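You operate a simulated robot arm through the tools that you are given. There is no shell and no other tool.

You are at the controls of a simulated robot arm. One attempt, no reset.

## Task
Trim the red stick in the cream block to 55 C and store that.
Fine: grey knob, then the orange key; stand the stick back on the mat. Set down upright: red round stick.

The check looks at the end state, three seconds after you hand in, the way a careful person would. Anything else that was tipped, shoved, dropped, spilled or broken makes it a failure.

## Robot
A 6-joint arm with a two-finger parallel gripper, fixed in place. Base frame: the origin is at the foot of the arm, x ahead of it, y to its left, z up; the work surface is at about z = 0. Units: cm, rad, N and s.
With the tool pointing down near the work surface it reaches from about 16 to 42 cm from the base axis. Its first joint turns from -1.152 to 1.152 rad. Payload 1.57 kg.
The tool frame sits at the grasp point between the pads (the TCP): z along the fingers, y along the line on which they close. The tips reach 3 cm beyond it. Largest opening 8 cm; finger width 1.7, thickness 1.2; the body of the gripper, 4 by 8.2 cm, starts 8 cm behind the TCP.
Orientation is told as [roll, pitch, yaw] about the base's x, y, z axes, in that order, counted from this pose: with the fingers straight down and closing along the base's y, the tool's x points along the base's -x, its y along +y and its z along -z.

## Interface
- The arm moves only by the tool servo_tool. Its argument "steps" is a list of rows, each a list of 3 entries, a list of its own where there are three numbers: the finger opening in cm, from 0 to 8, then the shift along the tool's x, y, z in units of 400 mm (1.0 is 400 mm), then the turn, a rotation vector about the tool's x, y, z in units of 90 degrees (1.0 is 90 degrees). In form: [[fingers, [dx, dy, dz], [wx, wy, wz]], ...]. A call has 1 to 20 rows; each row is the pose to reach, as a shift and turn from the pose commanded when the call began, along the tool's axes at that moment. A call with a number of a shift or a turn outside -1 to 1 is refused whole. A row lasts 0.2 s, in which the tool goes at most 5 cm and 0.15 rad; a call with a longer step from one row to the next is refused whole, and so is a gripper value outside its range. Where a pose cannot be reached the arm comes as near as it can. A force on the tool above 40 N (or 10 N above the force at the start of the call, whichever is more), or a blocked arm, ends the call early, and 0.2 s more pass. The fingers move at their own pace (about 15.3 cm/s each) and stop on an object; they squeeze with about 28 N. The grip force told is the motor's: it shows also when the fingers shut on nothing. Time passes only in rows, and 0.2 s behind the last, so rows that repeat a pose let the fingers close. It gives the time, the measured TCP pose, the force on the tool (base axes), the opening and the grip force at its end, in the units of the frame above (readings bear some noise), with the torque about the TCP (base axes, N m) and any sound that the robot's microphone picked up.
- Cameras (640 x 400 px; columns grow to the right, rows downward): "scene" is fixed at [3.1, -31.7, 42.9]; the picture's right is [0.93, -0.37, 0.00], its down [-0.19, -0.48, -0.86] and it looks along [0.31, 0.80, -0.52] (base axes); focal length 299 px, centre (320, 200). "wrist" rides on the gripper at [7.2, -0.7, -12.2] in the tool frame; the picture's right is [0.09, 1.00, 0.00], its down [-0.84, 0.08, -0.54] and it looks along [-0.54, 0.05, 0.84] (tool axes); focal length 238 px, centre (320, 200).
- get_image(camera): a new picture of that camera. No time passes.
- pixel_to_xyz(camera, pixels): for up to 12 pixels [column, row] of the newest picture of that camera ("zoom" is the newest enlarged one), the place [x, y, z] in the base frame of the surface seen there, good to about 0.2 cm. No time passes.
- inspect(camera, box): a new picture of the part [left, top, right, bottom] of that camera's present view, enlarged. No time passes.
- close_job(): hands the job in; it is judged then, once.

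Open the gripper and draw the arm clear of the work before you hand the job in, unless the task says otherwise.

The tools are called as name(argument=value, ...) on one line, values as JSON. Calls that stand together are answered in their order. servo_tool: Moves the arm, as the interface text tells. Its arguments: {"type":"object","properties":{"steps":{"type":"array","items":{"type":"array"}}},"required":["steps"]} The other tools are called the same way: get_image (camera) takes a picture; pixel_to_xyz (camera, pixels) gives the place of the surface under pixels of a picture; inspect (camera, box) takes an enlarged picture of a part of a camera's view; close_job () hands the job in.

At the start:

```text
time_s: 0.0
position: [20.81, 9.56, 28.3]
tcp_rot: [0.001, -0.001, 0.0]
wrist_force: [0.1, 0.1, -0.3]
wrist_torque: [0.0, 0.0, 0.0]
finger_gap: 8.02
gripper_force: 0.0
```

scene: 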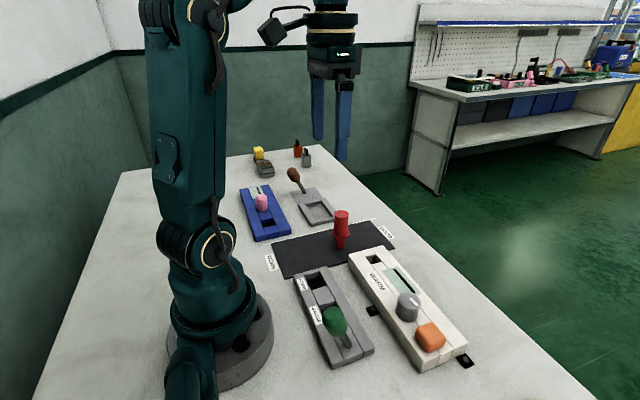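
wrist: 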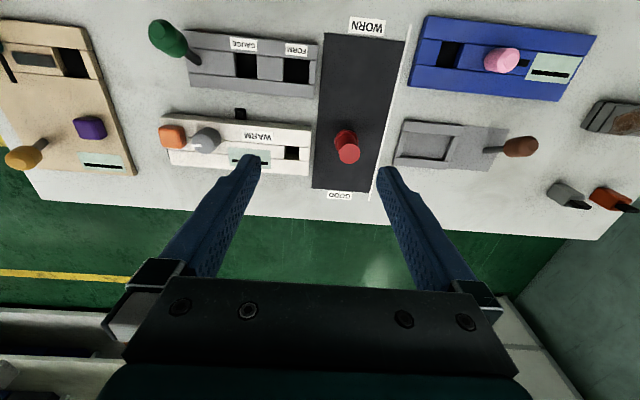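

The starting pictures show the red stick on the dark mat at scene (341,230), with the cream block at about (410,310). I'll enlarge both for details.

inspect(camera="scene", box=[260, 190, 480, 380])

inspect(camera="wrist", box=[140, 90, 420, 210])

```text
2.11 times, centred on (370, 285) of scene
```

zoom: 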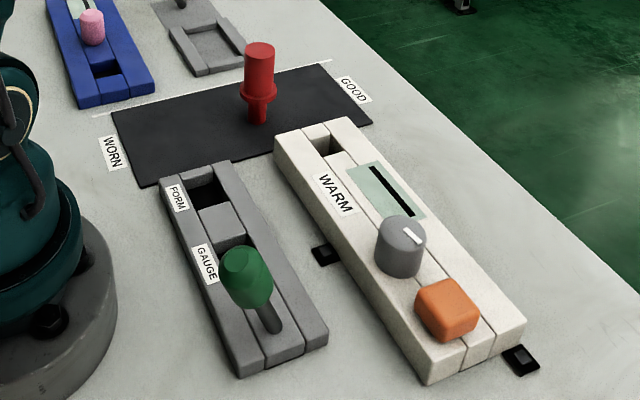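

```text
2.29 times, centred on (280, 150) of wrist
```

zoom: 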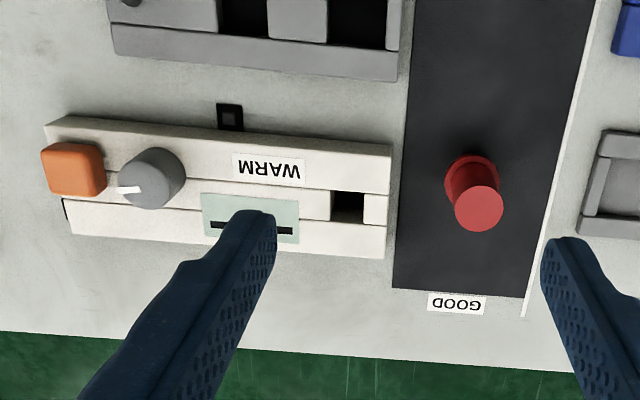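

The stick has a thin foot, a collar and a thicker top, and the cream block has a square socket at one end. I'll measure these places in the scene view.

inspect(camera="scene", box=[340, 240, 480, 380])

pixel_to_xyz(camera="scene", pixels=[[341, 213], [341, 235], [340, 245], [373, 258], [366, 262], [378, 256], [408, 295], [408, 310], [430, 330], [430, 345], [394, 275], [402, 283]])

pixel_to_xyz(camera="wrist", pixels=[[346, 135], [348, 157], [292, 153], [285, 153], [299, 153], [292, 147], [292, 158], [206, 138], [200, 140], [173, 136], [250, 155], [311, 150]])

```text
2.86 times, centred on (410, 310) of scene
```

zoom: 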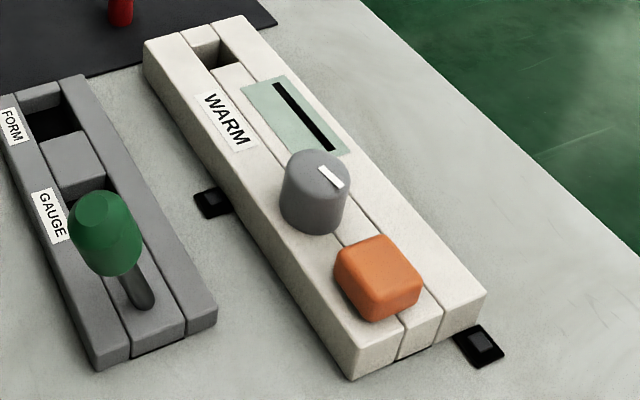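

```text
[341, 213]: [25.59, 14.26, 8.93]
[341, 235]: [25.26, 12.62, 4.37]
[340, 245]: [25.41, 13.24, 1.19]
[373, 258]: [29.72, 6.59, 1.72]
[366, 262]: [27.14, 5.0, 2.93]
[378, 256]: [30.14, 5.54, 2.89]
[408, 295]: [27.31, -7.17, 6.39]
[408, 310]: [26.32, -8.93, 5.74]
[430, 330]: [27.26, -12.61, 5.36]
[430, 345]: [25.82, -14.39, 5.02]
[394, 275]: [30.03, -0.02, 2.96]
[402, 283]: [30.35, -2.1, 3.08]
```

```text
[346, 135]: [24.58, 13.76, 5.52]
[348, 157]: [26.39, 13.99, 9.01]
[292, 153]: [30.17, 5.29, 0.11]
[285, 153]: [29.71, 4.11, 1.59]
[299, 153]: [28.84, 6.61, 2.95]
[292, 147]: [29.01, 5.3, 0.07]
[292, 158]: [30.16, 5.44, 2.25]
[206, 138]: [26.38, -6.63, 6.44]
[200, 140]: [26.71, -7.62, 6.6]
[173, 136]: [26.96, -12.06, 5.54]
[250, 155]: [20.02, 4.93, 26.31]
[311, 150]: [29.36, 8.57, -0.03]
```

The block top is at about z 2.95 and the socket bottom near z 0.1. I'll zoom in on the stick and the socket in the wrist view to get more exact centres.

inspect(camera="wrist", box=[270, 110, 390, 185])

```text
5.33 times, centred on (330, 148) of wrist
```

zoom: 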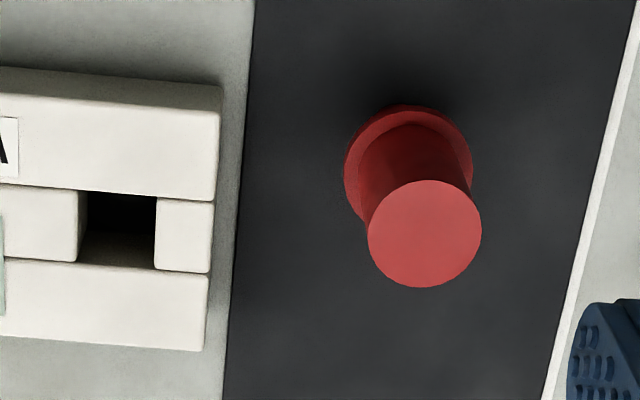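

The top face of the stick is at about zoom (425,234) and the socket corners are at about (88,190), (156,197), (154,268) and (78,262). I'll measure these.

pixel_to_xyz(camera="zoom", pixels=[[425, 234], [373, 234], [477, 234], [425, 185], [425, 282], [160, 230], [74, 225], [118, 270], [118, 190], [84, 188], [158, 200], [115, 230]])

pixel_to_xyz(camera="scene", pixels=[[271, 245], [315, 278], [384, 220], [395, 247], [300, 240], [330, 260], [350, 255], [272, 262], [388, 228], [336, 244], [335, 228], [348, 228]])

```text
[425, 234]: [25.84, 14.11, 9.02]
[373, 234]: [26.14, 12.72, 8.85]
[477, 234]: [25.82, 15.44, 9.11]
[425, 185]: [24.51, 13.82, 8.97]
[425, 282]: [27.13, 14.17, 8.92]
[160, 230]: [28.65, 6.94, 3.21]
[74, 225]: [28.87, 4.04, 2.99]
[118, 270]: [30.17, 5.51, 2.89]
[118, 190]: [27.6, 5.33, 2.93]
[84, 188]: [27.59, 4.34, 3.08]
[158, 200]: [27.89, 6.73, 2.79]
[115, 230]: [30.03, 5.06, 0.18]
```

```text
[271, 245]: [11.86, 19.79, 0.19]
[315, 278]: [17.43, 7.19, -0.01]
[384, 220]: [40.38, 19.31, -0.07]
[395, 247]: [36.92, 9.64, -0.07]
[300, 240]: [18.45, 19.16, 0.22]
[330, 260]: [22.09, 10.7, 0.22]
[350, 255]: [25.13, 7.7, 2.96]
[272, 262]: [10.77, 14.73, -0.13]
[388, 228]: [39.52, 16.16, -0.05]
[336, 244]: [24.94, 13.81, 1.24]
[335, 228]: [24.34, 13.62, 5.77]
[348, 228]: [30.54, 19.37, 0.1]
```

The stick's top centre is near (25.8, 14.05, 9.0) and the socket is centred near (28.9, 5.5). Before gripping, I'll zoom in on the stick from the scene camera to find the heights of its collar and foot.

inspect(camera="scene", box=[316, 205, 366, 255])

```text
8.00 times, centred on (341, 230) of scene
```

zoom: 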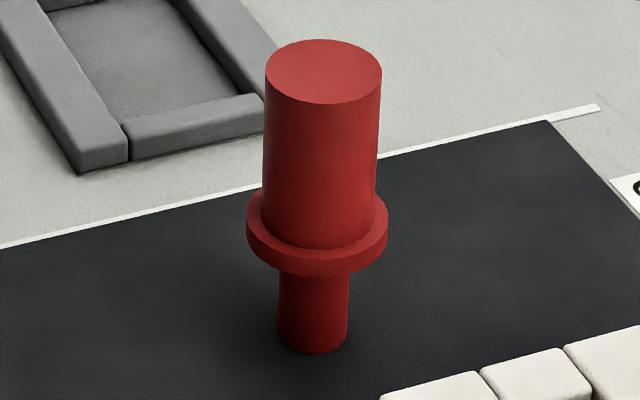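

The picture shows the handle, the collar at zoom rows 245–275, and the foot with its base at (313,352). I'll measure those points.

pixel_to_xyz(camera="zoom", pixels=[[322, 240], [320, 252], [318, 270], [314, 285], [314, 345], [282, 320], [346, 320], [322, 110], [252, 235], [384, 235], [268, 150], [376, 150]])

```text
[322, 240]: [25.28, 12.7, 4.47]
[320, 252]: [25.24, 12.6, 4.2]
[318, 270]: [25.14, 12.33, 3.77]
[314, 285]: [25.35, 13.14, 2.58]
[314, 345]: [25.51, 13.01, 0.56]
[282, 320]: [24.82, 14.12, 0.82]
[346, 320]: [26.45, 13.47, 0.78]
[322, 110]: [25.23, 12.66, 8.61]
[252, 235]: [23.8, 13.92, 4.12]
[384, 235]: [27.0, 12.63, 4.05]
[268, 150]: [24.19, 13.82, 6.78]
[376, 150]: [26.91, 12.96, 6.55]
```

The collar spans about z 3.4–4.3 and the handle runs to z 9.0 with a diameter of about 2.65. I'll move above the stick at (25.82, 14.0), with the fingers open to 5.5 cm, down to z≈14.

servo_tool(steps=[[6, [-0.03, 0.028, 0.03], [0, 0, 0]], [6, [-0.0625, 0.0555, 0.07], [0, 0, 0]], [6, [-0.095, 0.085, 0.12], [0, 0, 0]], [6, [-0.125, 0.111, 0.18], [0, 0, 0]], [6, [-0.125, 0.111, 0.24], [0, 0, 0]], [6, [-0.125, 0.111, 0.3], [0, 0, 0]], [6, [-0.125, 0.111, 0.34], [0, 0, 0]], [6, [-0.125, 0.111, 0.3575], [0, 0, 0]], [6, [-0.125, 0.111, 0.3575], [0, 0, 0]]])

get_image(camera="wrist")

get_image(camera="scene")

```text
time_s: 2.0
position: [25.83, 13.89, 14.02]
tcp_rot: [0.001, 0.002, -0.001]
wrist_force: [-0.2, 0.0, -0.2]
wrist_torque: [-0.01, -0.03, 0.01]
finger_gap: 6.02
gripper_force: 0.2
```

```text
taken
```

wrist: 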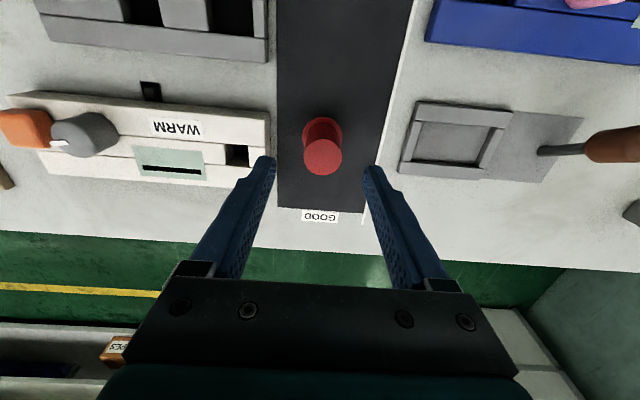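

```text
taken
```

scene: 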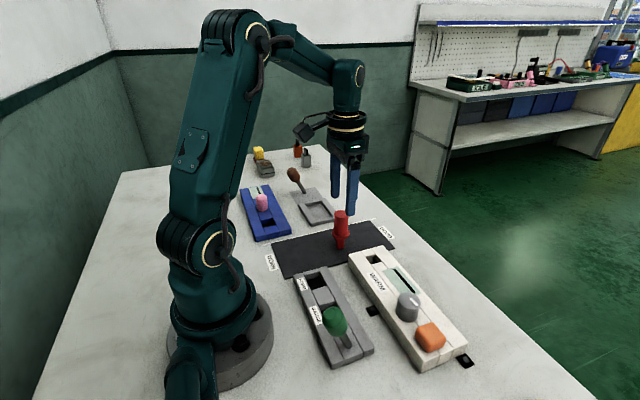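

From the lower height the stick's top is at wrist (322,157), between the fingers. I'll zoom to refine the stick centre and the socket corners.

inspect(camera="wrist", box=[280, 105, 370, 180])

```text
5.33 times, centred on (325, 142) of wrist
```

zoom: 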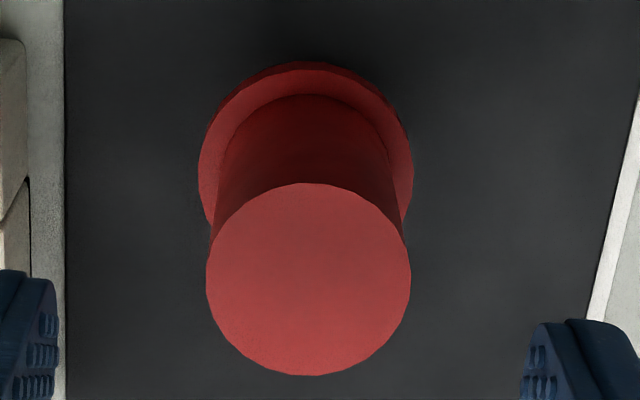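

The top disc spans zoom columns 207–410 and rows 183–376. I'll measure its rim and centre, then zoom in on the block.

pixel_to_xyz(camera="zoom", pixels=[[309, 279], [212, 279], [406, 279], [309, 188], [309, 371], [240, 214], [378, 214], [240, 344], [378, 344]])

inspect(camera="wrist", box=[200, 120, 280, 170])

```text
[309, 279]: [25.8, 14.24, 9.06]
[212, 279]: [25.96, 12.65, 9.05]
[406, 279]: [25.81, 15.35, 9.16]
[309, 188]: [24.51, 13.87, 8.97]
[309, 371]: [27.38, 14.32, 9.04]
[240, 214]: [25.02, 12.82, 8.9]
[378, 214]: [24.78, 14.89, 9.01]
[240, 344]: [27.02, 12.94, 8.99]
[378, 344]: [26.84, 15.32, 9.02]
```

```text
8.00 times, centred on (240, 145) of wrist
```

zoom: 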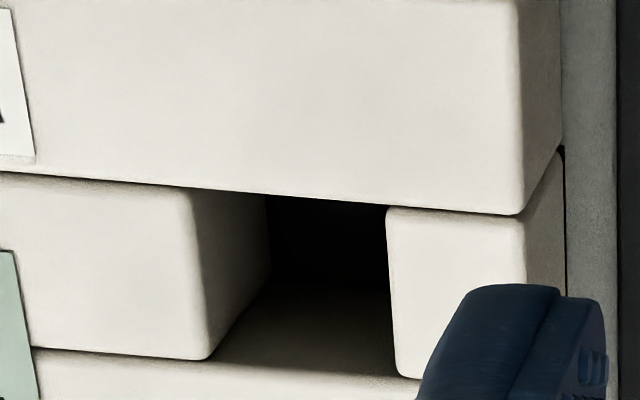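

The stick's centre averages to (25.9, 14.0). Now I'll measure the socket rims in this enlarged view, at the piece edges around columns 195–400 and rows 190–375.

pixel_to_xyz(camera="zoom", pixels=[[190, 210], [198, 340], [392, 230], [400, 360], [250, 183], [350, 194], [250, 372], [350, 383], [290, 185], [300, 380], [420, 300], [170, 270]])

```text
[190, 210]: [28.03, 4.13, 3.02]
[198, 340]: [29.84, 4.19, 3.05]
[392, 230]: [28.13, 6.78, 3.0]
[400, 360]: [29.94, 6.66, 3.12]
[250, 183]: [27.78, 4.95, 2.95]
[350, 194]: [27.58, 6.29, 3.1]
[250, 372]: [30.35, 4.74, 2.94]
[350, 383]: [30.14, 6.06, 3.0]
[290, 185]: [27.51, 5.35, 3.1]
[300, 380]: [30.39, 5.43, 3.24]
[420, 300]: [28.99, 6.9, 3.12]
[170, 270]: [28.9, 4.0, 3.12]
```

The socket spans x 27.65–30.25 and y 4.2–6.75, so its centre is at (28.95, 5.45). I'll go down to TCP z≈7.9, which puts the tips at 4.9, above the collar, and close on the handle.

servo_tool(steps=[[6, [-0.002, 0.001, 0.04], [0, 0, 0]], [6, [-0.002, 0.001, 0.08], [0, 0, 0]], [6, [-0.002, 0.001, 0.11], [0, 0, 0]], [6, [-0.002, 0.001, 0.14], [0, 0, 0]], [6, [-0.002, 0.001, 0.1525], [0, 0, 0]], [6, [-0.002, 0.001, 0.1525], [0, 0, 0]]])

inspect(camera="scene", box=[301, 180, 381, 260])

get_image(camera="wrist")

```text
time_s: 3.4
position: [26.01, 13.93, 7.95]
tcp_rot: [-0.001, 0.0, -0.001]
wrist_force: [-0.5, -1.0, -0.4]
wrist_torque: [-0.02, 0.0, -0.02]
finger_gap: 5.99
gripper_force: 0.1
```

```text
5.00 times, centred on (341, 220) of scene
```

zoom: 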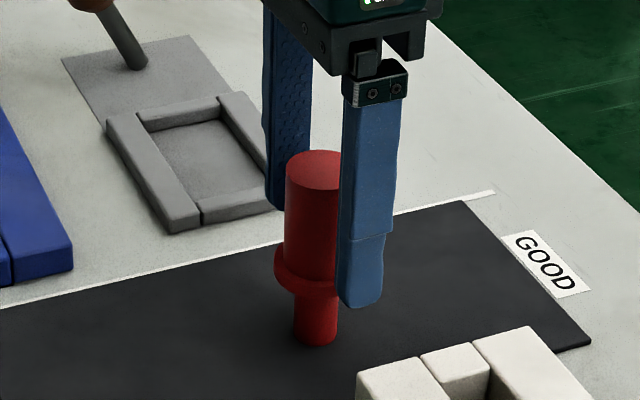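

```text
taken
```

wrist: 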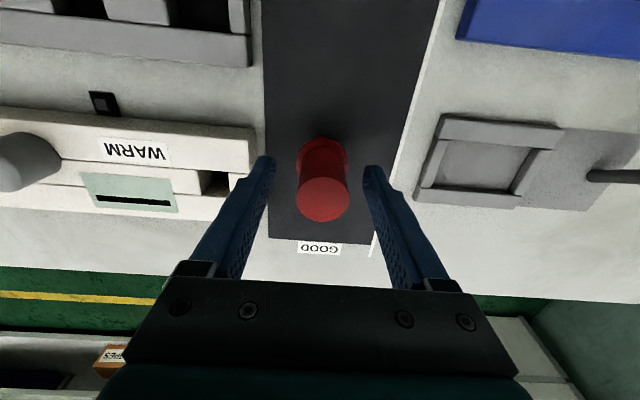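

The fingers straddle the handle. I'll check the tip height at scene zoom (360,295) against the collar before closing.

pixel_to_xyz(camera="zoom", pixels=[[360, 298], [350, 285], [375, 285], [312, 165], [300, 200], [310, 285]])

```text
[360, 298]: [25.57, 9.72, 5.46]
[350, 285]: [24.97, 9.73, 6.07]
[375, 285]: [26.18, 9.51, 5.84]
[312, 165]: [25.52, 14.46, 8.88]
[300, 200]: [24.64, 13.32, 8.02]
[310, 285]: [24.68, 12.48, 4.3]
```

The finger tips are near z 5, above the collar top at 4.3, so I'll close on the handle now.

servo_tool(steps=[[4, [0, 0, 0], [0, 0, 0]], [3, [0, 0, 0], [0, 0, 0]], [2, [0, 0, 0], [0, 0, 0]], [1, [0, 0, 0], [0, 0, 0]], [1, [0, 0, 0], [0, 0, 0]], [1, [0, 0, 0], [0, 0, 0]]])

```text
time_s: 4.8
position: [25.85, 13.88, 7.9]
tcp_rot: [-0.001, 0.002, 0.0]
wrist_force: [-0.1, 0.9, 0.0]
wrist_torque: [0.05, -0.01, 0.01]
finger_gap: 2.84
gripper_force: 28.3
```

The gripper holds the handle with a gap of 2.84 cm and 28 N. I'll lift straight up by 6 cm and look.

servo_tool(steps=[[1, [0, 0, -0.02], [0, 0, 0]], [1, [0, 0, -0.05], [0, 0, 0]], [1, [0, 0, -0.09], [0, 0, 0]], [1, [0, 0, -0.13], [0, 0, 0]], [1, [0, 0, -0.15], [0, 0, 0]], [1, [0, 0, -0.15], [0, 0, 0]]])

inspect(camera="scene", box=[301, 160, 381, 240])

get_image(camera="wrist")

```text
time_s: 6.2
position: [26.02, 13.85, 13.94]
tcp_rot: [0.001, 0.0, 0.001]
wrist_force: [-0.4, -0.3, -0.2]
wrist_torque: [-0.01, 0.03, -0.02]
finger_gap: 2.82
gripper_force: 27.6
```

```text
5.00 times, centred on (341, 200) of scene
```

zoom: 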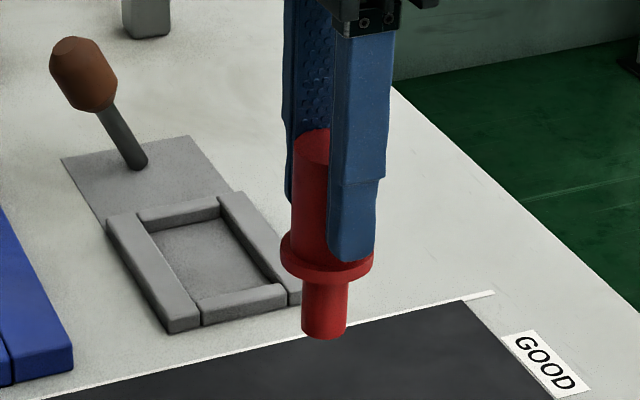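

```text
taken
```

wrist: 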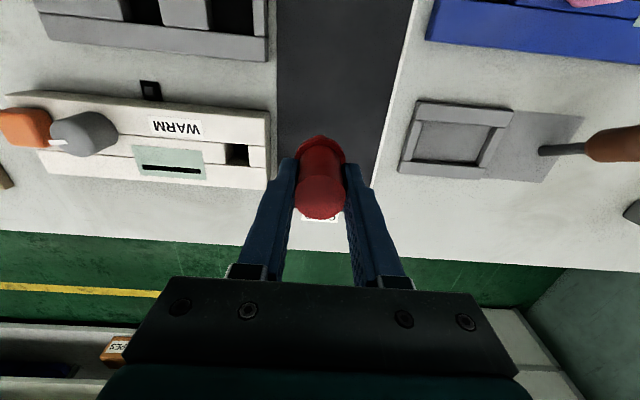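

The stick hangs straight in the gripper. I'll carry it over the socket at (28.95, 5.45) at the same height.

servo_tool(steps=[[1, [-0.01, -0.03, 0], [0, 0, 0]], [1, [-0.025, -0.075, 0], [0, 0, 0]], [1, [-0.042, -0.125, 0], [0, 0, 0]], [1, [-0.06, -0.175, 0], [0, 0, 0]], [1, [-0.072, -0.205, 0], [0, 0, 0]], [1, [-0.0765, -0.2148, 0], [0, 0, 0]], [1, [-0.0765, -0.2148, 0.02], [0, 0, 0]], [1, [-0.0765, -0.2148, 0.045], [0, 0, 0]], [1, [-0.0765, -0.2148, 0.055], [0, 0, 0]], [1, [-0.0765, -0.2148, 0.055], [0, 0, 0]]])

inspect(camera="scene", box=[330, 200, 420, 280])

get_image(camera="wrist")

```text
time_s: 8.4
position: [29.05, 5.55, 11.69]
tcp_rot: [0.001, -0.003, 0.001]
wrist_force: [-0.2, 7.3, 28.3]
wrist_torque: [1.03, -0.2, 0.01]
finger_gap: 3.0
gripper_force: 27.9
```

```text
5.00 times, centred on (375, 240) of scene
```

zoom: 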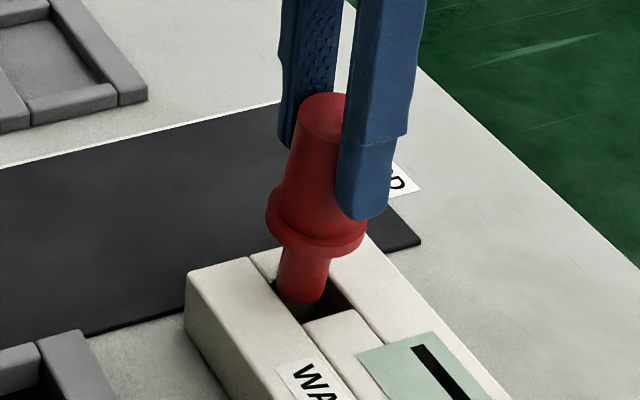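

```text
taken
```

wrist: 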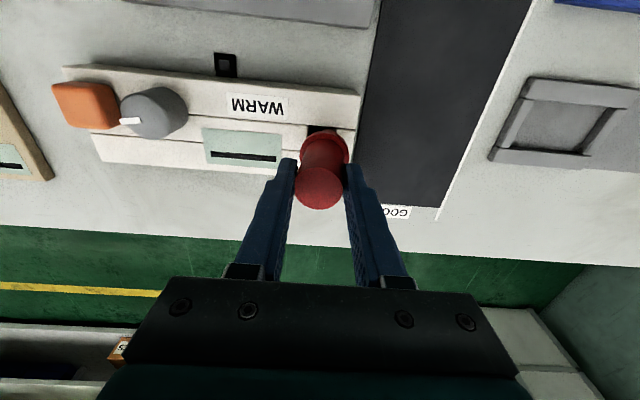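

There is unexpected contact: 28 N upward with a torque, and the stick looks tilted at zoom (315,200). I'll measure where the stick really is before moving.

pixel_to_xyz(camera="zoom", pixels=[[325, 115], [303, 125], [340, 110], [310, 240], [275, 215], [355, 240], [300, 290], [290, 290], [318, 290], [302, 298], [360, 210], [345, 205]])

inspect(camera="wrist", box=[280, 110, 370, 220])

```text
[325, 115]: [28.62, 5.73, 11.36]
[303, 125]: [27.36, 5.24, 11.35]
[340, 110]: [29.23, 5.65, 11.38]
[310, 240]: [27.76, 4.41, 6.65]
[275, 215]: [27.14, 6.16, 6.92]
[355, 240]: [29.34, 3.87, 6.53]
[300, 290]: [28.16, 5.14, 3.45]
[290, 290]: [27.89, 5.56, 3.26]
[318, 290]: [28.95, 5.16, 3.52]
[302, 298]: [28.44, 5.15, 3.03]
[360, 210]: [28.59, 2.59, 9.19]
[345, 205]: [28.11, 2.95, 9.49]
```

```text
3.64 times, centred on (325, 165) of wrist
```

zoom: 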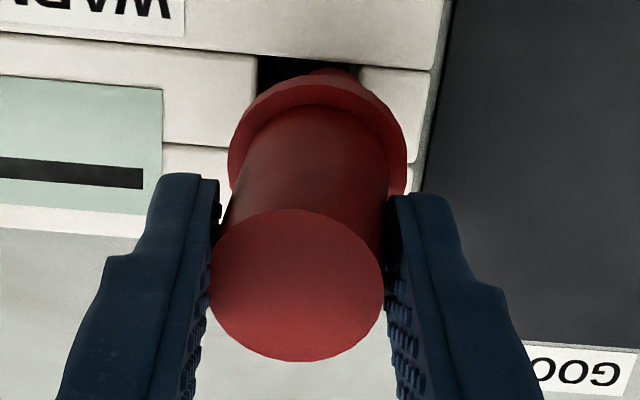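

The stick's top is now at z 11.36, so it has slid about 1.4 cm down in the grip, and its foot is catching on the +y side of the socket. I'll raise 2 cm to release the contact and look again.

servo_tool(steps=[[1, [0, 0, -0.015], [0, 0, 0]], [1, [0, 0, -0.03], [0, 0, 0]], [1, [0, 0, -0.05], [0, 0, 0]], [1, [0, 0, -0.05], [0, 0, 0]]])

inspect(camera="scene", box=[330, 190, 420, 270])

inspect(camera="wrist", box=[240, 100, 400, 230])

```text
time_s: 9.4
position: [28.98, 5.4, 13.77]
tcp_rot: [0.0, 0.002, 0.001]
wrist_force: [0.2, -0.3, -0.6]
wrist_torque: [-0.01, 0.04, 0.04]
finger_gap: 2.79
gripper_force: 28.2
```

```text
5.00 times, centred on (375, 230) of scene
```

zoom: 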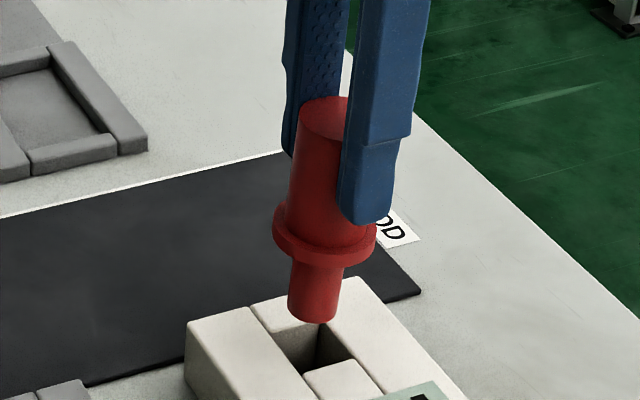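

```text
3.08 times, centred on (320, 165) of wrist
```

zoom: 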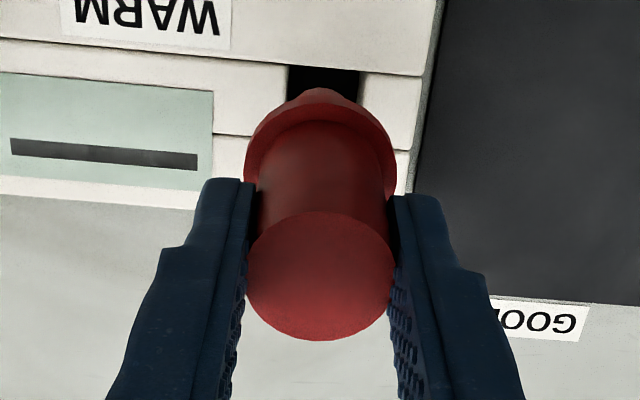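

Contact is released. I'll measure the stick's rims here to work out its present slip and tilt.

pixel_to_xyz(camera="zoom", pixels=[[320, 275], [255, 275], [384, 275], [320, 217], [320, 333], [320, 92], [255, 170], [388, 170], [275, 125], [370, 125]])

inspect(camera="scene", box=[345, 200, 405, 260])

```text
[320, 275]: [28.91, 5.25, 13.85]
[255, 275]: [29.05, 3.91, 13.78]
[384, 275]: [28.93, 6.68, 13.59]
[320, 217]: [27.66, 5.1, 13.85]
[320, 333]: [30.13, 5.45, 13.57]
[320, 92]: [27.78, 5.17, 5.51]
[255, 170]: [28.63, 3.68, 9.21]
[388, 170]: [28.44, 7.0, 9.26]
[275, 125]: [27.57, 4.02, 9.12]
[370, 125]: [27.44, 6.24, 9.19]
```

```text
6.67 times, centred on (375, 230) of scene
```

zoom: 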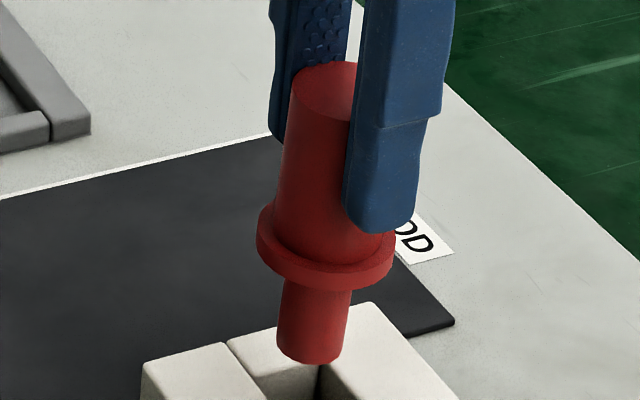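

The top rim is now near z 13.7, level with the TCP. I'll measure the foot and collar in the scene zoom to find the tilt.

pixel_to_xyz(camera="zoom", pixels=[[282, 335], [343, 335], [311, 335], [311, 355], [284, 300], [346, 300], [315, 300], [300, 258], [262, 235], [389, 250], [290, 130], [320, 75]])

```text
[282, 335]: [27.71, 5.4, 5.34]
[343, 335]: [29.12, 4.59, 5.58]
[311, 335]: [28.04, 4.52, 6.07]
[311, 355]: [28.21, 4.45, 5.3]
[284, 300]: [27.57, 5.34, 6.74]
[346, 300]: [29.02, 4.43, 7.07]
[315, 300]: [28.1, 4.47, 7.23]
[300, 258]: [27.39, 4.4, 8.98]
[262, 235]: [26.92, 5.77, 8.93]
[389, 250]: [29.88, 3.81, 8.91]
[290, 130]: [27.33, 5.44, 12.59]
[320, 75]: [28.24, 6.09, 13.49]
```

The foot's centre is about (28.6, 5.25), slightly toward −x of the socket centre (28.95, 5.45). I'll shift by +0.35 in x and +0.1 in y, lower to just above the block, and check.

servo_tool(steps=[[1, [-0.00875, 0.0025, 0.01], [0, 0, 0]], [1, [-0.00875, 0.0025, 0.0275], [0, 0, 0]], [1, [-0.00875, 0.0025, 0.0275], [0, 0, 0]]])

inspect(camera="scene", box=[345, 210, 405, 270])

inspect(camera="wrist", box=[240, 100, 400, 230])

```text
time_s: 10.2
position: [29.29, 5.4, 12.54]
tcp_rot: [0.0, 0.001, 0.001]
wrist_force: [-0.7, -0.3, 0.0]
wrist_torque: [0.03, 0.0, -0.02]
finger_gap: 2.77
gripper_force: 27.9
```

```text
6.67 times, centred on (375, 240) of scene
```

zoom: 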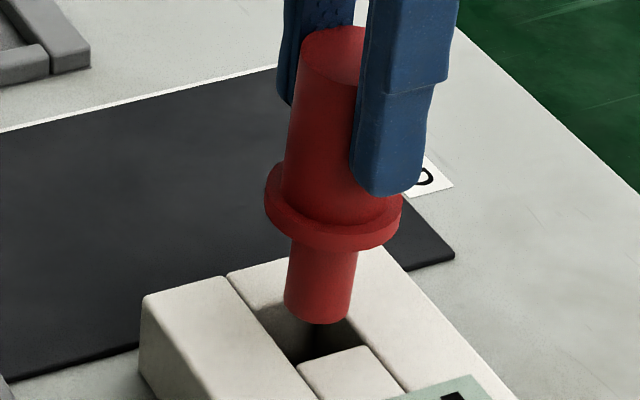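

```text
3.08 times, centred on (320, 165) of wrist
```

zoom: 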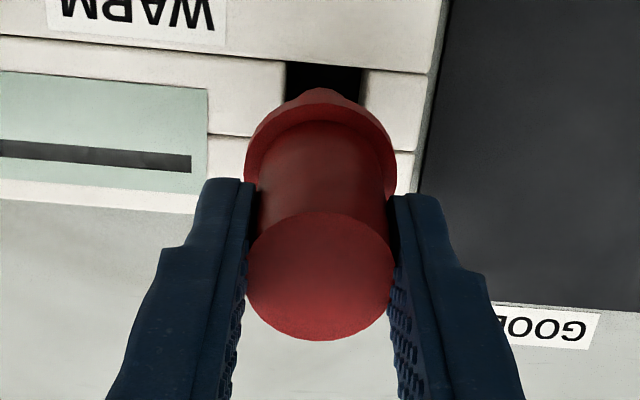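

The foot at scene zoom (318,315) now hangs just above the socket. I'll measure the foot and the socket corners together.

pixel_to_xyz(camera="zoom", pixels=[[288, 300], [350, 300], [318, 300], [318, 317], [310, 25], [250, 302], [365, 342], [298, 362], [285, 275], [372, 300], [340, 60], [330, 355]])

```text
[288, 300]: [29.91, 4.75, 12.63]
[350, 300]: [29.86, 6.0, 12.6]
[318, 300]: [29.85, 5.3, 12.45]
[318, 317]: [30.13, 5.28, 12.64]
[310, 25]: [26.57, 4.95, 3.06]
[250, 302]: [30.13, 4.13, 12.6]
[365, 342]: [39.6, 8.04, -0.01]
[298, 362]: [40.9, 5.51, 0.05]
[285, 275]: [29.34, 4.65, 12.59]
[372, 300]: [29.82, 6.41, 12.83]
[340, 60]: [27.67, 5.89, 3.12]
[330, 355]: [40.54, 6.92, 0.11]
```

Those readings came from the wrist zoom, because that was the newest one. I'll retake the scene zoom and measure there.

inspect(camera="scene", box=[345, 210, 405, 270])

pixel_to_xyz(camera="zoom", pixels=[[288, 300], [350, 300], [318, 300], [318, 317], [320, 260], [350, 270], [292, 270], [298, 362], [245, 300], [372, 300], [340, 60], [330, 355]])

```text
6.67 times, centred on (375, 240) of scene
```

zoom: 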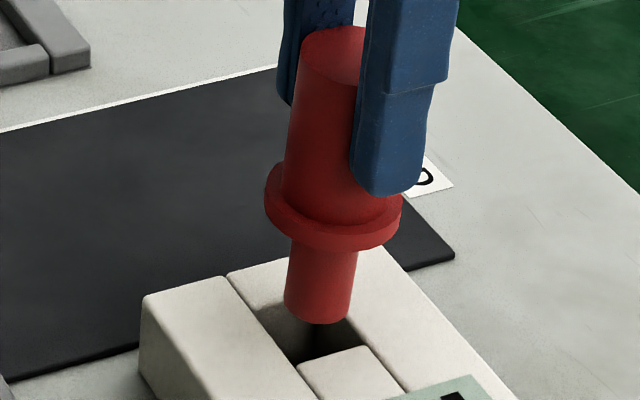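

```text
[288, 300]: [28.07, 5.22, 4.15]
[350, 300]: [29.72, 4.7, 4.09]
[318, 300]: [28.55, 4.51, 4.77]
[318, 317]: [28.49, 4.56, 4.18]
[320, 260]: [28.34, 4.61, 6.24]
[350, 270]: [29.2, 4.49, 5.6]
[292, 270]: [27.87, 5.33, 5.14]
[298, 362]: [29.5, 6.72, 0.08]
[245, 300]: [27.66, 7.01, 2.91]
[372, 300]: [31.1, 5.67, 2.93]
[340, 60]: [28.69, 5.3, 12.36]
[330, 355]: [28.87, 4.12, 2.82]
```

The foot centre is at (29.03, 5.25) against the socket centre at (28.95, 5.45). I'll nudge +0.17 in y and lower 1.4 cm so the foot just enters, then read the force.

servo_tool(steps=[[1, [0.001, 0.00425, 0.005], [0, 0, 0]], [1, [0.001, 0.00425, 0.015], [0, 0, 0]], [1, [0.001, 0.00425, 0.025], [0, 0, 0]], [1, [0.001, 0.00425, 0.035], [0, 0, 0]]])

inspect(camera="scene", box=[345, 210, 405, 270])

```text
time_s: 11.2
position: [29.35, 5.57, 11.19]
tcp_rot: [0.0, -0.003, 0.0]
wrist_force: [-0.7, 0.7, -0.4]
wrist_torque: [0.0, 0.0, 0.0]
finger_gap: 2.81
gripper_force: 28.3
```

```text
6.67 times, centred on (375, 240) of scene
```

zoom: 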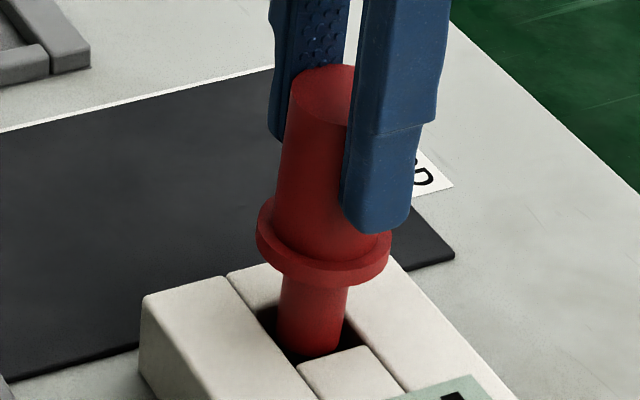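

There is no contact force and the foot is inside the socket mouth at zoom (312,335). I'll keep lowering in small steps towards the floor.

servo_tool(steps=[[1, [0, 0, 0.01], [0, 0, 0]], [1, [0, 0, 0.02], [0, 0, 0]], [1, [0, 0, 0.03], [0, 0, 0]], [1, [0, 0, 0.04], [0, 0, 0]], [1, [0, 0, 0.048], [0, 0, 0]]])

inspect(camera="scene", box=[345, 210, 405, 270])

```text
time_s: 12.4
position: [29.35, 5.76, 9.12]
tcp_rot: [0.002, -0.001, 0.001]
wrist_force: [-0.1, -0.9, 0.3]
wrist_torque: [-0.08, -0.02, 0.0]
finger_gap: 2.81
gripper_force: 27.9
```

```text
6.67 times, centred on (375, 240) of scene
```

zoom: 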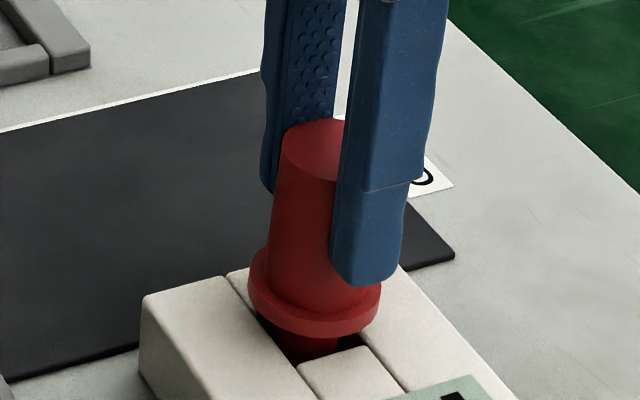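

The collar is nearly on the block. I'll measure the top of the stick and the collar to see how much travel is left.

pixel_to_xyz(camera="zoom", pixels=[[310, 140], [325, 150], [295, 150], [310, 320], [310, 328], [260, 295], [370, 315], [305, 348]])

```text
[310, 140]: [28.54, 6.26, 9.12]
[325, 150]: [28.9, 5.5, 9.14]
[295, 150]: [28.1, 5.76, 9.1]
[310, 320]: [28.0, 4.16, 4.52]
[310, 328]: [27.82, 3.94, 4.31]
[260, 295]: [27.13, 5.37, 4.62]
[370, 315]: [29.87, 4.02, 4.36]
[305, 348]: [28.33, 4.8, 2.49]
```

The top is at z 9.12, and standing on the floor it should be near 8.9. I'll lower the last 0.2 cm and watch the force.

servo_tool(steps=[[1, [0, 0, 0.003], [0, 0, 0]], [1, [0, 0, 0.006], [0, 0, 0]]])

```text
time_s: 13.0
position: [29.41, 5.65, 9.12]
tcp_rot: [-0.001, 0.001, 0.001]
wrist_force: [0.3, 0.6, 0.4]
wrist_torque: [-0.02, -0.01, -0.01]
finger_gap: 2.79
gripper_force: 27.7
```

There is still no contact, so I'll lower another 0.2 cm.

servo_tool(steps=[[1, [0, 0, 0.0025], [0, 0, 0]], [1, [0, 0, 0.005], [0, 0, 0]]])

inspect(camera="scene", box=[345, 210, 405, 270])

pixel_to_xyz(camera="zoom", pixels=[[310, 145], [325, 155], [295, 155], [310, 320], [310, 328], [260, 300], [370, 320], [305, 350]])

```text
time_s: 13.6
position: [29.43, 5.49, 8.85]
tcp_rot: [0.0, -0.001, 0.0]
wrist_force: [-0.2, 0.0, -0.3]
wrist_torque: [0.02, 0.04, 0.02]
finger_gap: 2.78
gripper_force: 27.8
```

```text
6.67 times, centred on (375, 240) of scene
```

zoom: 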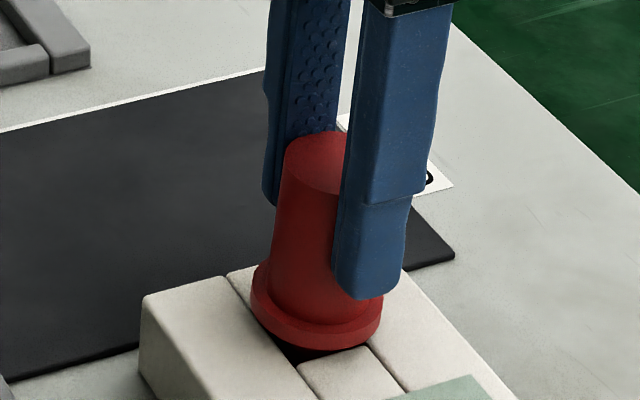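

```text
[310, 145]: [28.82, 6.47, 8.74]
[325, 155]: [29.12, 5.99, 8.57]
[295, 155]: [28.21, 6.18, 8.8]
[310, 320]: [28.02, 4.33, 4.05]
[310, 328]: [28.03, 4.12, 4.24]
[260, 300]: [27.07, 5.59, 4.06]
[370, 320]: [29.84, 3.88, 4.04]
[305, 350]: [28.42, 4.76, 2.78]
```

The top is at z≈8.75 with the collar at about 4.05, so it is almost seated. I'll lower a little more to feel contact.

servo_tool(steps=[[1, [0, 0, 0.0025], [0, 0, 0]], [1, [0, 0, 0.005], [0, 0, 0]]])

```text
time_s: 14.2
position: [29.37, 5.58, 8.72]
tcp_rot: [0.0, -0.001, 0.0]
wrist_force: [-2.2, -1.1, 9.5]
wrist_torque: [-0.12, 0.05, -0.03]
finger_gap: 2.78
gripper_force: 28.4
```

Contact is at 9.5 N, so the stick is seated. I'll back off a hair and open the fingers slowly.

servo_tool(steps=[[1, [0, 0, -0.002], [0, 0, 0]], [3.0, [0, 0, -0.002], [0, 0, 0]], [3.4, [0, 0, -0.002], [0, 0, 0]], [4.0, [0, 0, -0.002], [0, 0, 0]], [5.0, [0, 0, -0.002], [0, 0, 0]], [5.0, [0, 0, -0.002], [0, 0, 0]]])

inspect(camera="scene", box=[345, 210, 405, 270])

get_image(camera="wrist")

```text
time_s: 15.6
position: [29.28, 5.65, 8.68]
tcp_rot: [-0.001, -0.001, -0.002]
wrist_force: [0.0, -1.0, -0.2]
wrist_torque: [0.01, 0.03, -0.03]
finger_gap: 5.0
gripper_force: 0.1
```

```text
6.67 times, centred on (375, 240) of scene
```

zoom: 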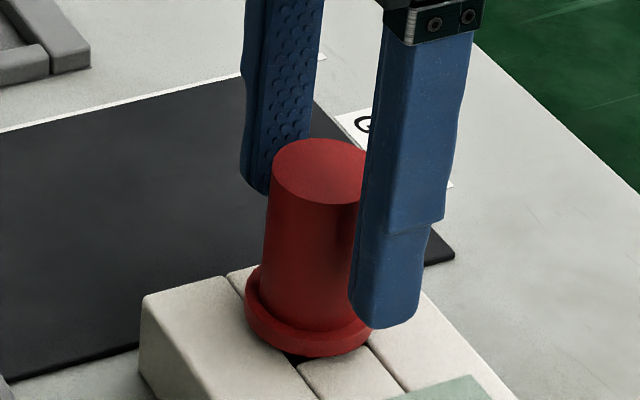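

```text
taken
```

wrist: 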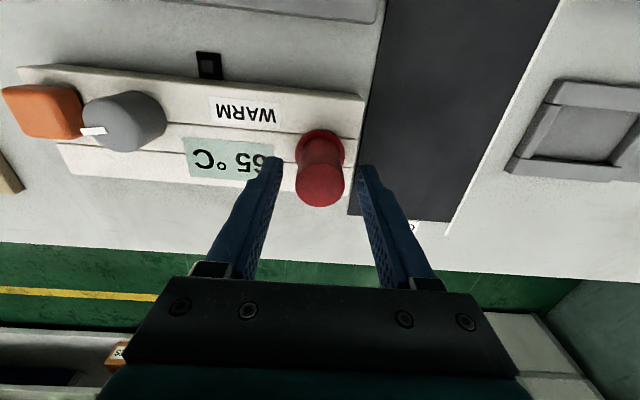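

The stick stands in the socket and the display has lit up, at wrist (235,160). I'll lift straight up, clear of the stick, and read the display.

servo_tool(steps=[[5.5, [0, 0, -0.02], [0, 0, 0]], [5.5, [0, 0, -0.06], [0, 0, 0]], [5.5, [0, 0, -0.11], [0, 0, 0]], [5.5, [0, 0, -0.16], [0, 0, 0]], [5.5, [0, 0, -0.18], [0, 0, 0]], [5.5, [0, 0, -0.18], [0, 0, 0]]])

inspect(camera="scene", box=[350, 230, 480, 330])

get_image(camera="wrist")

```text
time_s: 17.0
position: [29.33, 5.52, 15.9]
tcp_rot: [0.0, 0.0, -0.001]
wrist_force: [0.6, -0.7, 0.5]
wrist_torque: [0.01, -0.01, -0.01]
finger_gap: 5.5
gripper_force: 0.1
```

```text
4.00 times, centred on (415, 280) of scene
```

zoom: 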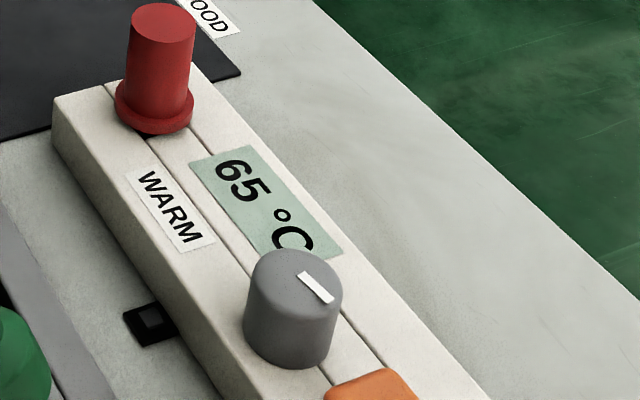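

```text
taken
```

wrist: 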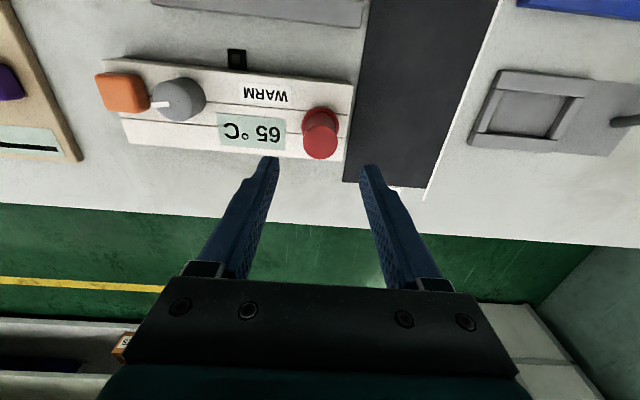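

The display reads 65 °C, so the knob must take it down by 10. I'll zoom on the knob at wrist (180,98) and the key at (120,93) to find their centres.

inspect(camera="wrist", box=[85, 60, 225, 140])

```text
4.57 times, centred on (155, 100) of wrist
```

zoom: 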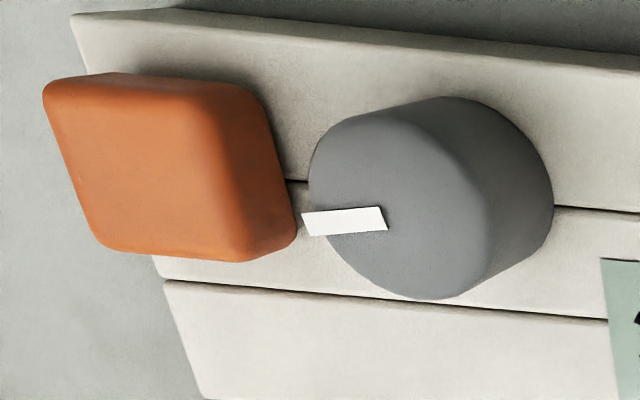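

The knob's top face spans about zoom columns 308–490 and rows 115–298. I'll measure points on the knob and the key.

pixel_to_xyz(camera="zoom", pixels=[[400, 190], [318, 180], [480, 240], [390, 122], [420, 290], [310, 225], [384, 220], [530, 220], [150, 170], [65, 100], [220, 100], [230, 240]])

inspect(camera="scene", box=[380, 275, 460, 355])

pixel_to_xyz(camera="zoom", pixels=[[310, 110], [260, 130], [370, 150], [320, 90], [320, 170], [270, 220], [320, 250], [300, 230], [400, 320], [370, 350], [440, 340], [400, 280]])

```text
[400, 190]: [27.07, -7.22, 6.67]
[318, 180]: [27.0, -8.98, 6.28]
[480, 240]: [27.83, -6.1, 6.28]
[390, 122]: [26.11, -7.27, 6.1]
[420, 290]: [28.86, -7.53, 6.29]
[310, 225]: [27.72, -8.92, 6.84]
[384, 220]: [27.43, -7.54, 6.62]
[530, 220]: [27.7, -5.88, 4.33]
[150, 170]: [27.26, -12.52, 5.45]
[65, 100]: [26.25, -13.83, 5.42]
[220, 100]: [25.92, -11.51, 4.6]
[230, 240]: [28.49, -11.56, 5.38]
```

```text
5.00 times, centred on (420, 315) of scene
```

zoom: 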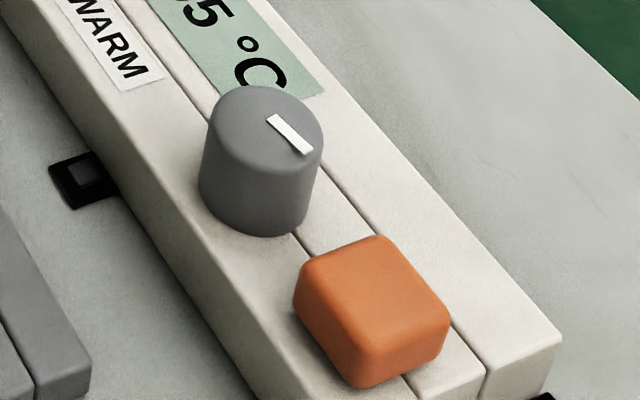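

```text
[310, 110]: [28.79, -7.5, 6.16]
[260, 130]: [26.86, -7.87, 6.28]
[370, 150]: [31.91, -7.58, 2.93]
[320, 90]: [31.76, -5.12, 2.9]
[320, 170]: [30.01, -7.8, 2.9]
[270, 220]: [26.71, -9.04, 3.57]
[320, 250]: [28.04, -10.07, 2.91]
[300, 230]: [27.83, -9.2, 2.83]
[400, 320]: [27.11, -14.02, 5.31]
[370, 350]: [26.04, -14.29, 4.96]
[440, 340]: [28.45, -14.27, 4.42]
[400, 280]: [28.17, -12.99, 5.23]
```

The knob is centred near (27.45, −7.5), with radius about 1.45 and its top at z≈6.4; its mark points toward −y. The key is only 2.3 cm away in y, so I'll grip along x. I'll move above the knob while turning the tool by a quarter turn (clockwise from above), which also keeps the display in the wrist camera's view.

servo_tool(steps=[[5.5, [0.004, -0.0275, 0], [0, 0, 0.0833]], [5.5, [0.008, -0.055, 0], [0, 0, 0.1667]], [5.5, [0.012, -0.083, 0], [0, 0, 0.25]], [5.5, [0.016, -0.11, 0], [0, 0, 0.3333]], [5.5, [0.02, -0.138, 0], [0, 0, 0.4167]], [5.5, [0.024, -0.165, 0], [0, 0, 0.5]], [5.5, [0.028, -0.193, 0], [0, 0, 0.5833]], [5.5, [0.032, -0.22, 0], [0, 0, 0.6667]], [5.5, [0.036, -0.248, 0], [0, 0, 0.75]], [5.5, [0.04, -0.275, 0], [0, 0, 0.8333]], [5.5, [0.043, -0.303, 0], [0, 0, 0.9167]], [5.5, [0.0453, -0.3305, 0], [0, 0, 1.0]], [5.5, [0.0453, -0.3305, 0], [0, 0, 1.0]], [5.5, [0.0453, -0.3305, 0], [0, 0, 1.0]]])

get_image(camera="wrist")

get_image(camera="scene")

```text
time_s: 20.0
position: [27.5, -7.49, 15.81]
tcp_rot: [-0.001, 0.001, -1.573]
wrist_force: [0.1, 0.6, -1.1]
wrist_torque: [0.0, -0.02, 0.0]
finger_gap: 5.49
gripper_force: 0.1
```

```text
taken
```

wrist: 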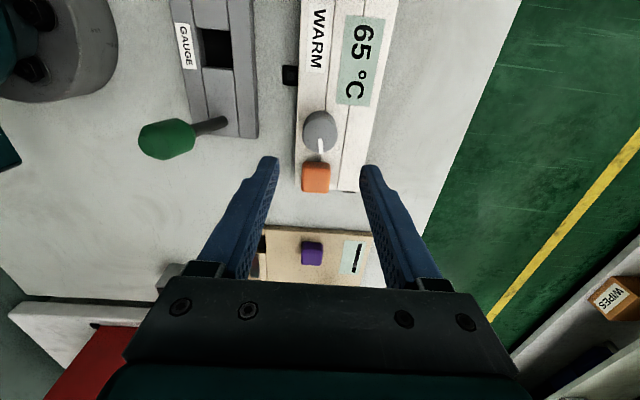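

```text
taken
```

scene: 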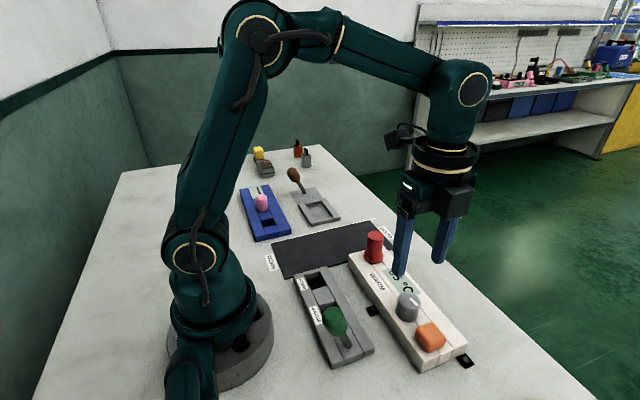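

The display is clearly readable in the wrist view at (355,60), and the knob is at (321,132). I'll zoom on the knob to refine its centre.

inspect(camera="wrist", box=[280, 100, 370, 200])

```text
4.00 times, centred on (325, 150) of wrist
```

zoom: 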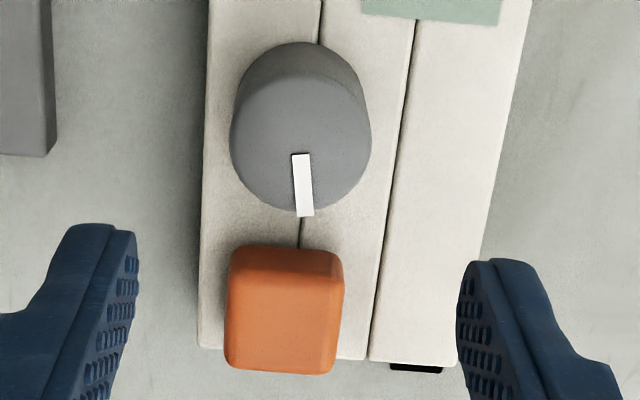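

The knob's top face is centred at about zoom (300,143). I'll measure its rim and the key's rim.

pixel_to_xyz(camera="zoom", pixels=[[300, 143], [240, 140], [362, 140], [300, 85], [300, 203], [302, 160], [305, 205], [285, 310], [235, 310], [338, 310], [285, 275], [280, 362]])

```text
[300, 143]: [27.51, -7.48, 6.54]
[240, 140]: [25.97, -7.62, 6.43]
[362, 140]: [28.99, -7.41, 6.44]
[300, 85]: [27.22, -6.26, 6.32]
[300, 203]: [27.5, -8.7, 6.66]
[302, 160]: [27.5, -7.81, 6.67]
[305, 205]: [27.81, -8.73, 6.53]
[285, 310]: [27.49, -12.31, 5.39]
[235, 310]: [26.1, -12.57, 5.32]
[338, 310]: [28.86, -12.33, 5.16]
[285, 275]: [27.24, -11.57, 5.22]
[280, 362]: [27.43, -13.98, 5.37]
```

The knob centre is (27.48, −7.48), with a diameter of about 3.0 and its top at 6.5. I'm aligned, so I'll descend to TCP z≈6.8 (tips at 3.8) with the fingers either side in x.

servo_tool(steps=[[5.5, [0, 0, 0.04], [0, 0, 0]], [5.5, [0, 0, 0.09], [0, 0, 0]], [5.5, [0, 0, 0.14], [0, 0, 0]], [5.5, [0, 0, 0.18], [0, 0, 0]], [5.5, [0, 0, 0.21], [0, 0, 0]], [5.5, [0, 0, 0.2275], [0, 0, 0]], [5.5, [0, 0, 0.2275], [0, 0, 0]]])

get_image(camera="wrist")

inspect(camera="scene", box=[350, 240, 470, 340])

```text
time_s: 21.6
position: [27.32, -7.68, 6.83]
tcp_rot: [0.001, -0.001, -1.571]
wrist_force: [-0.8, -1.0, -0.3]
wrist_torque: [-0.01, -0.01, 0.04]
finger_gap: 5.51
gripper_force: 0.0
```

```text
taken
```

wrist: 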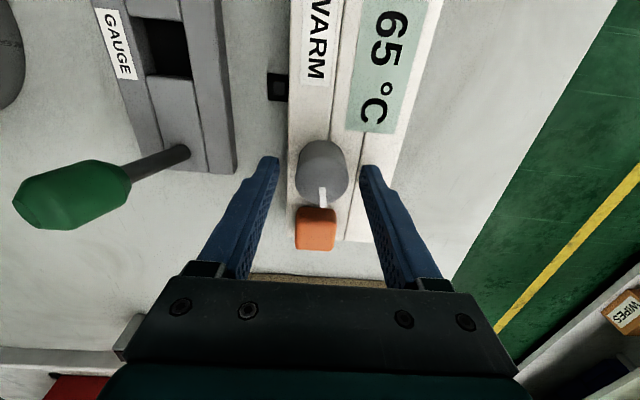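

```text
4.00 times, centred on (410, 290) of scene
```

zoom: 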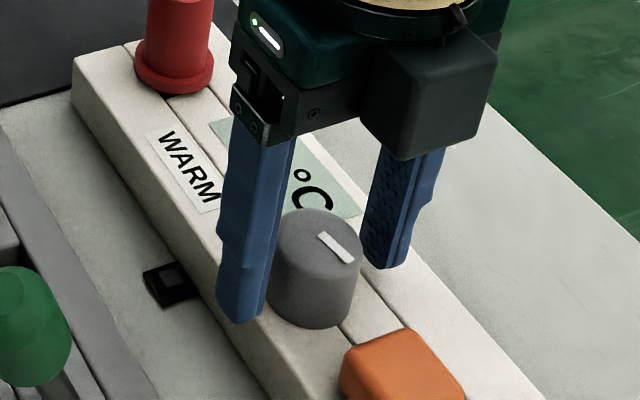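

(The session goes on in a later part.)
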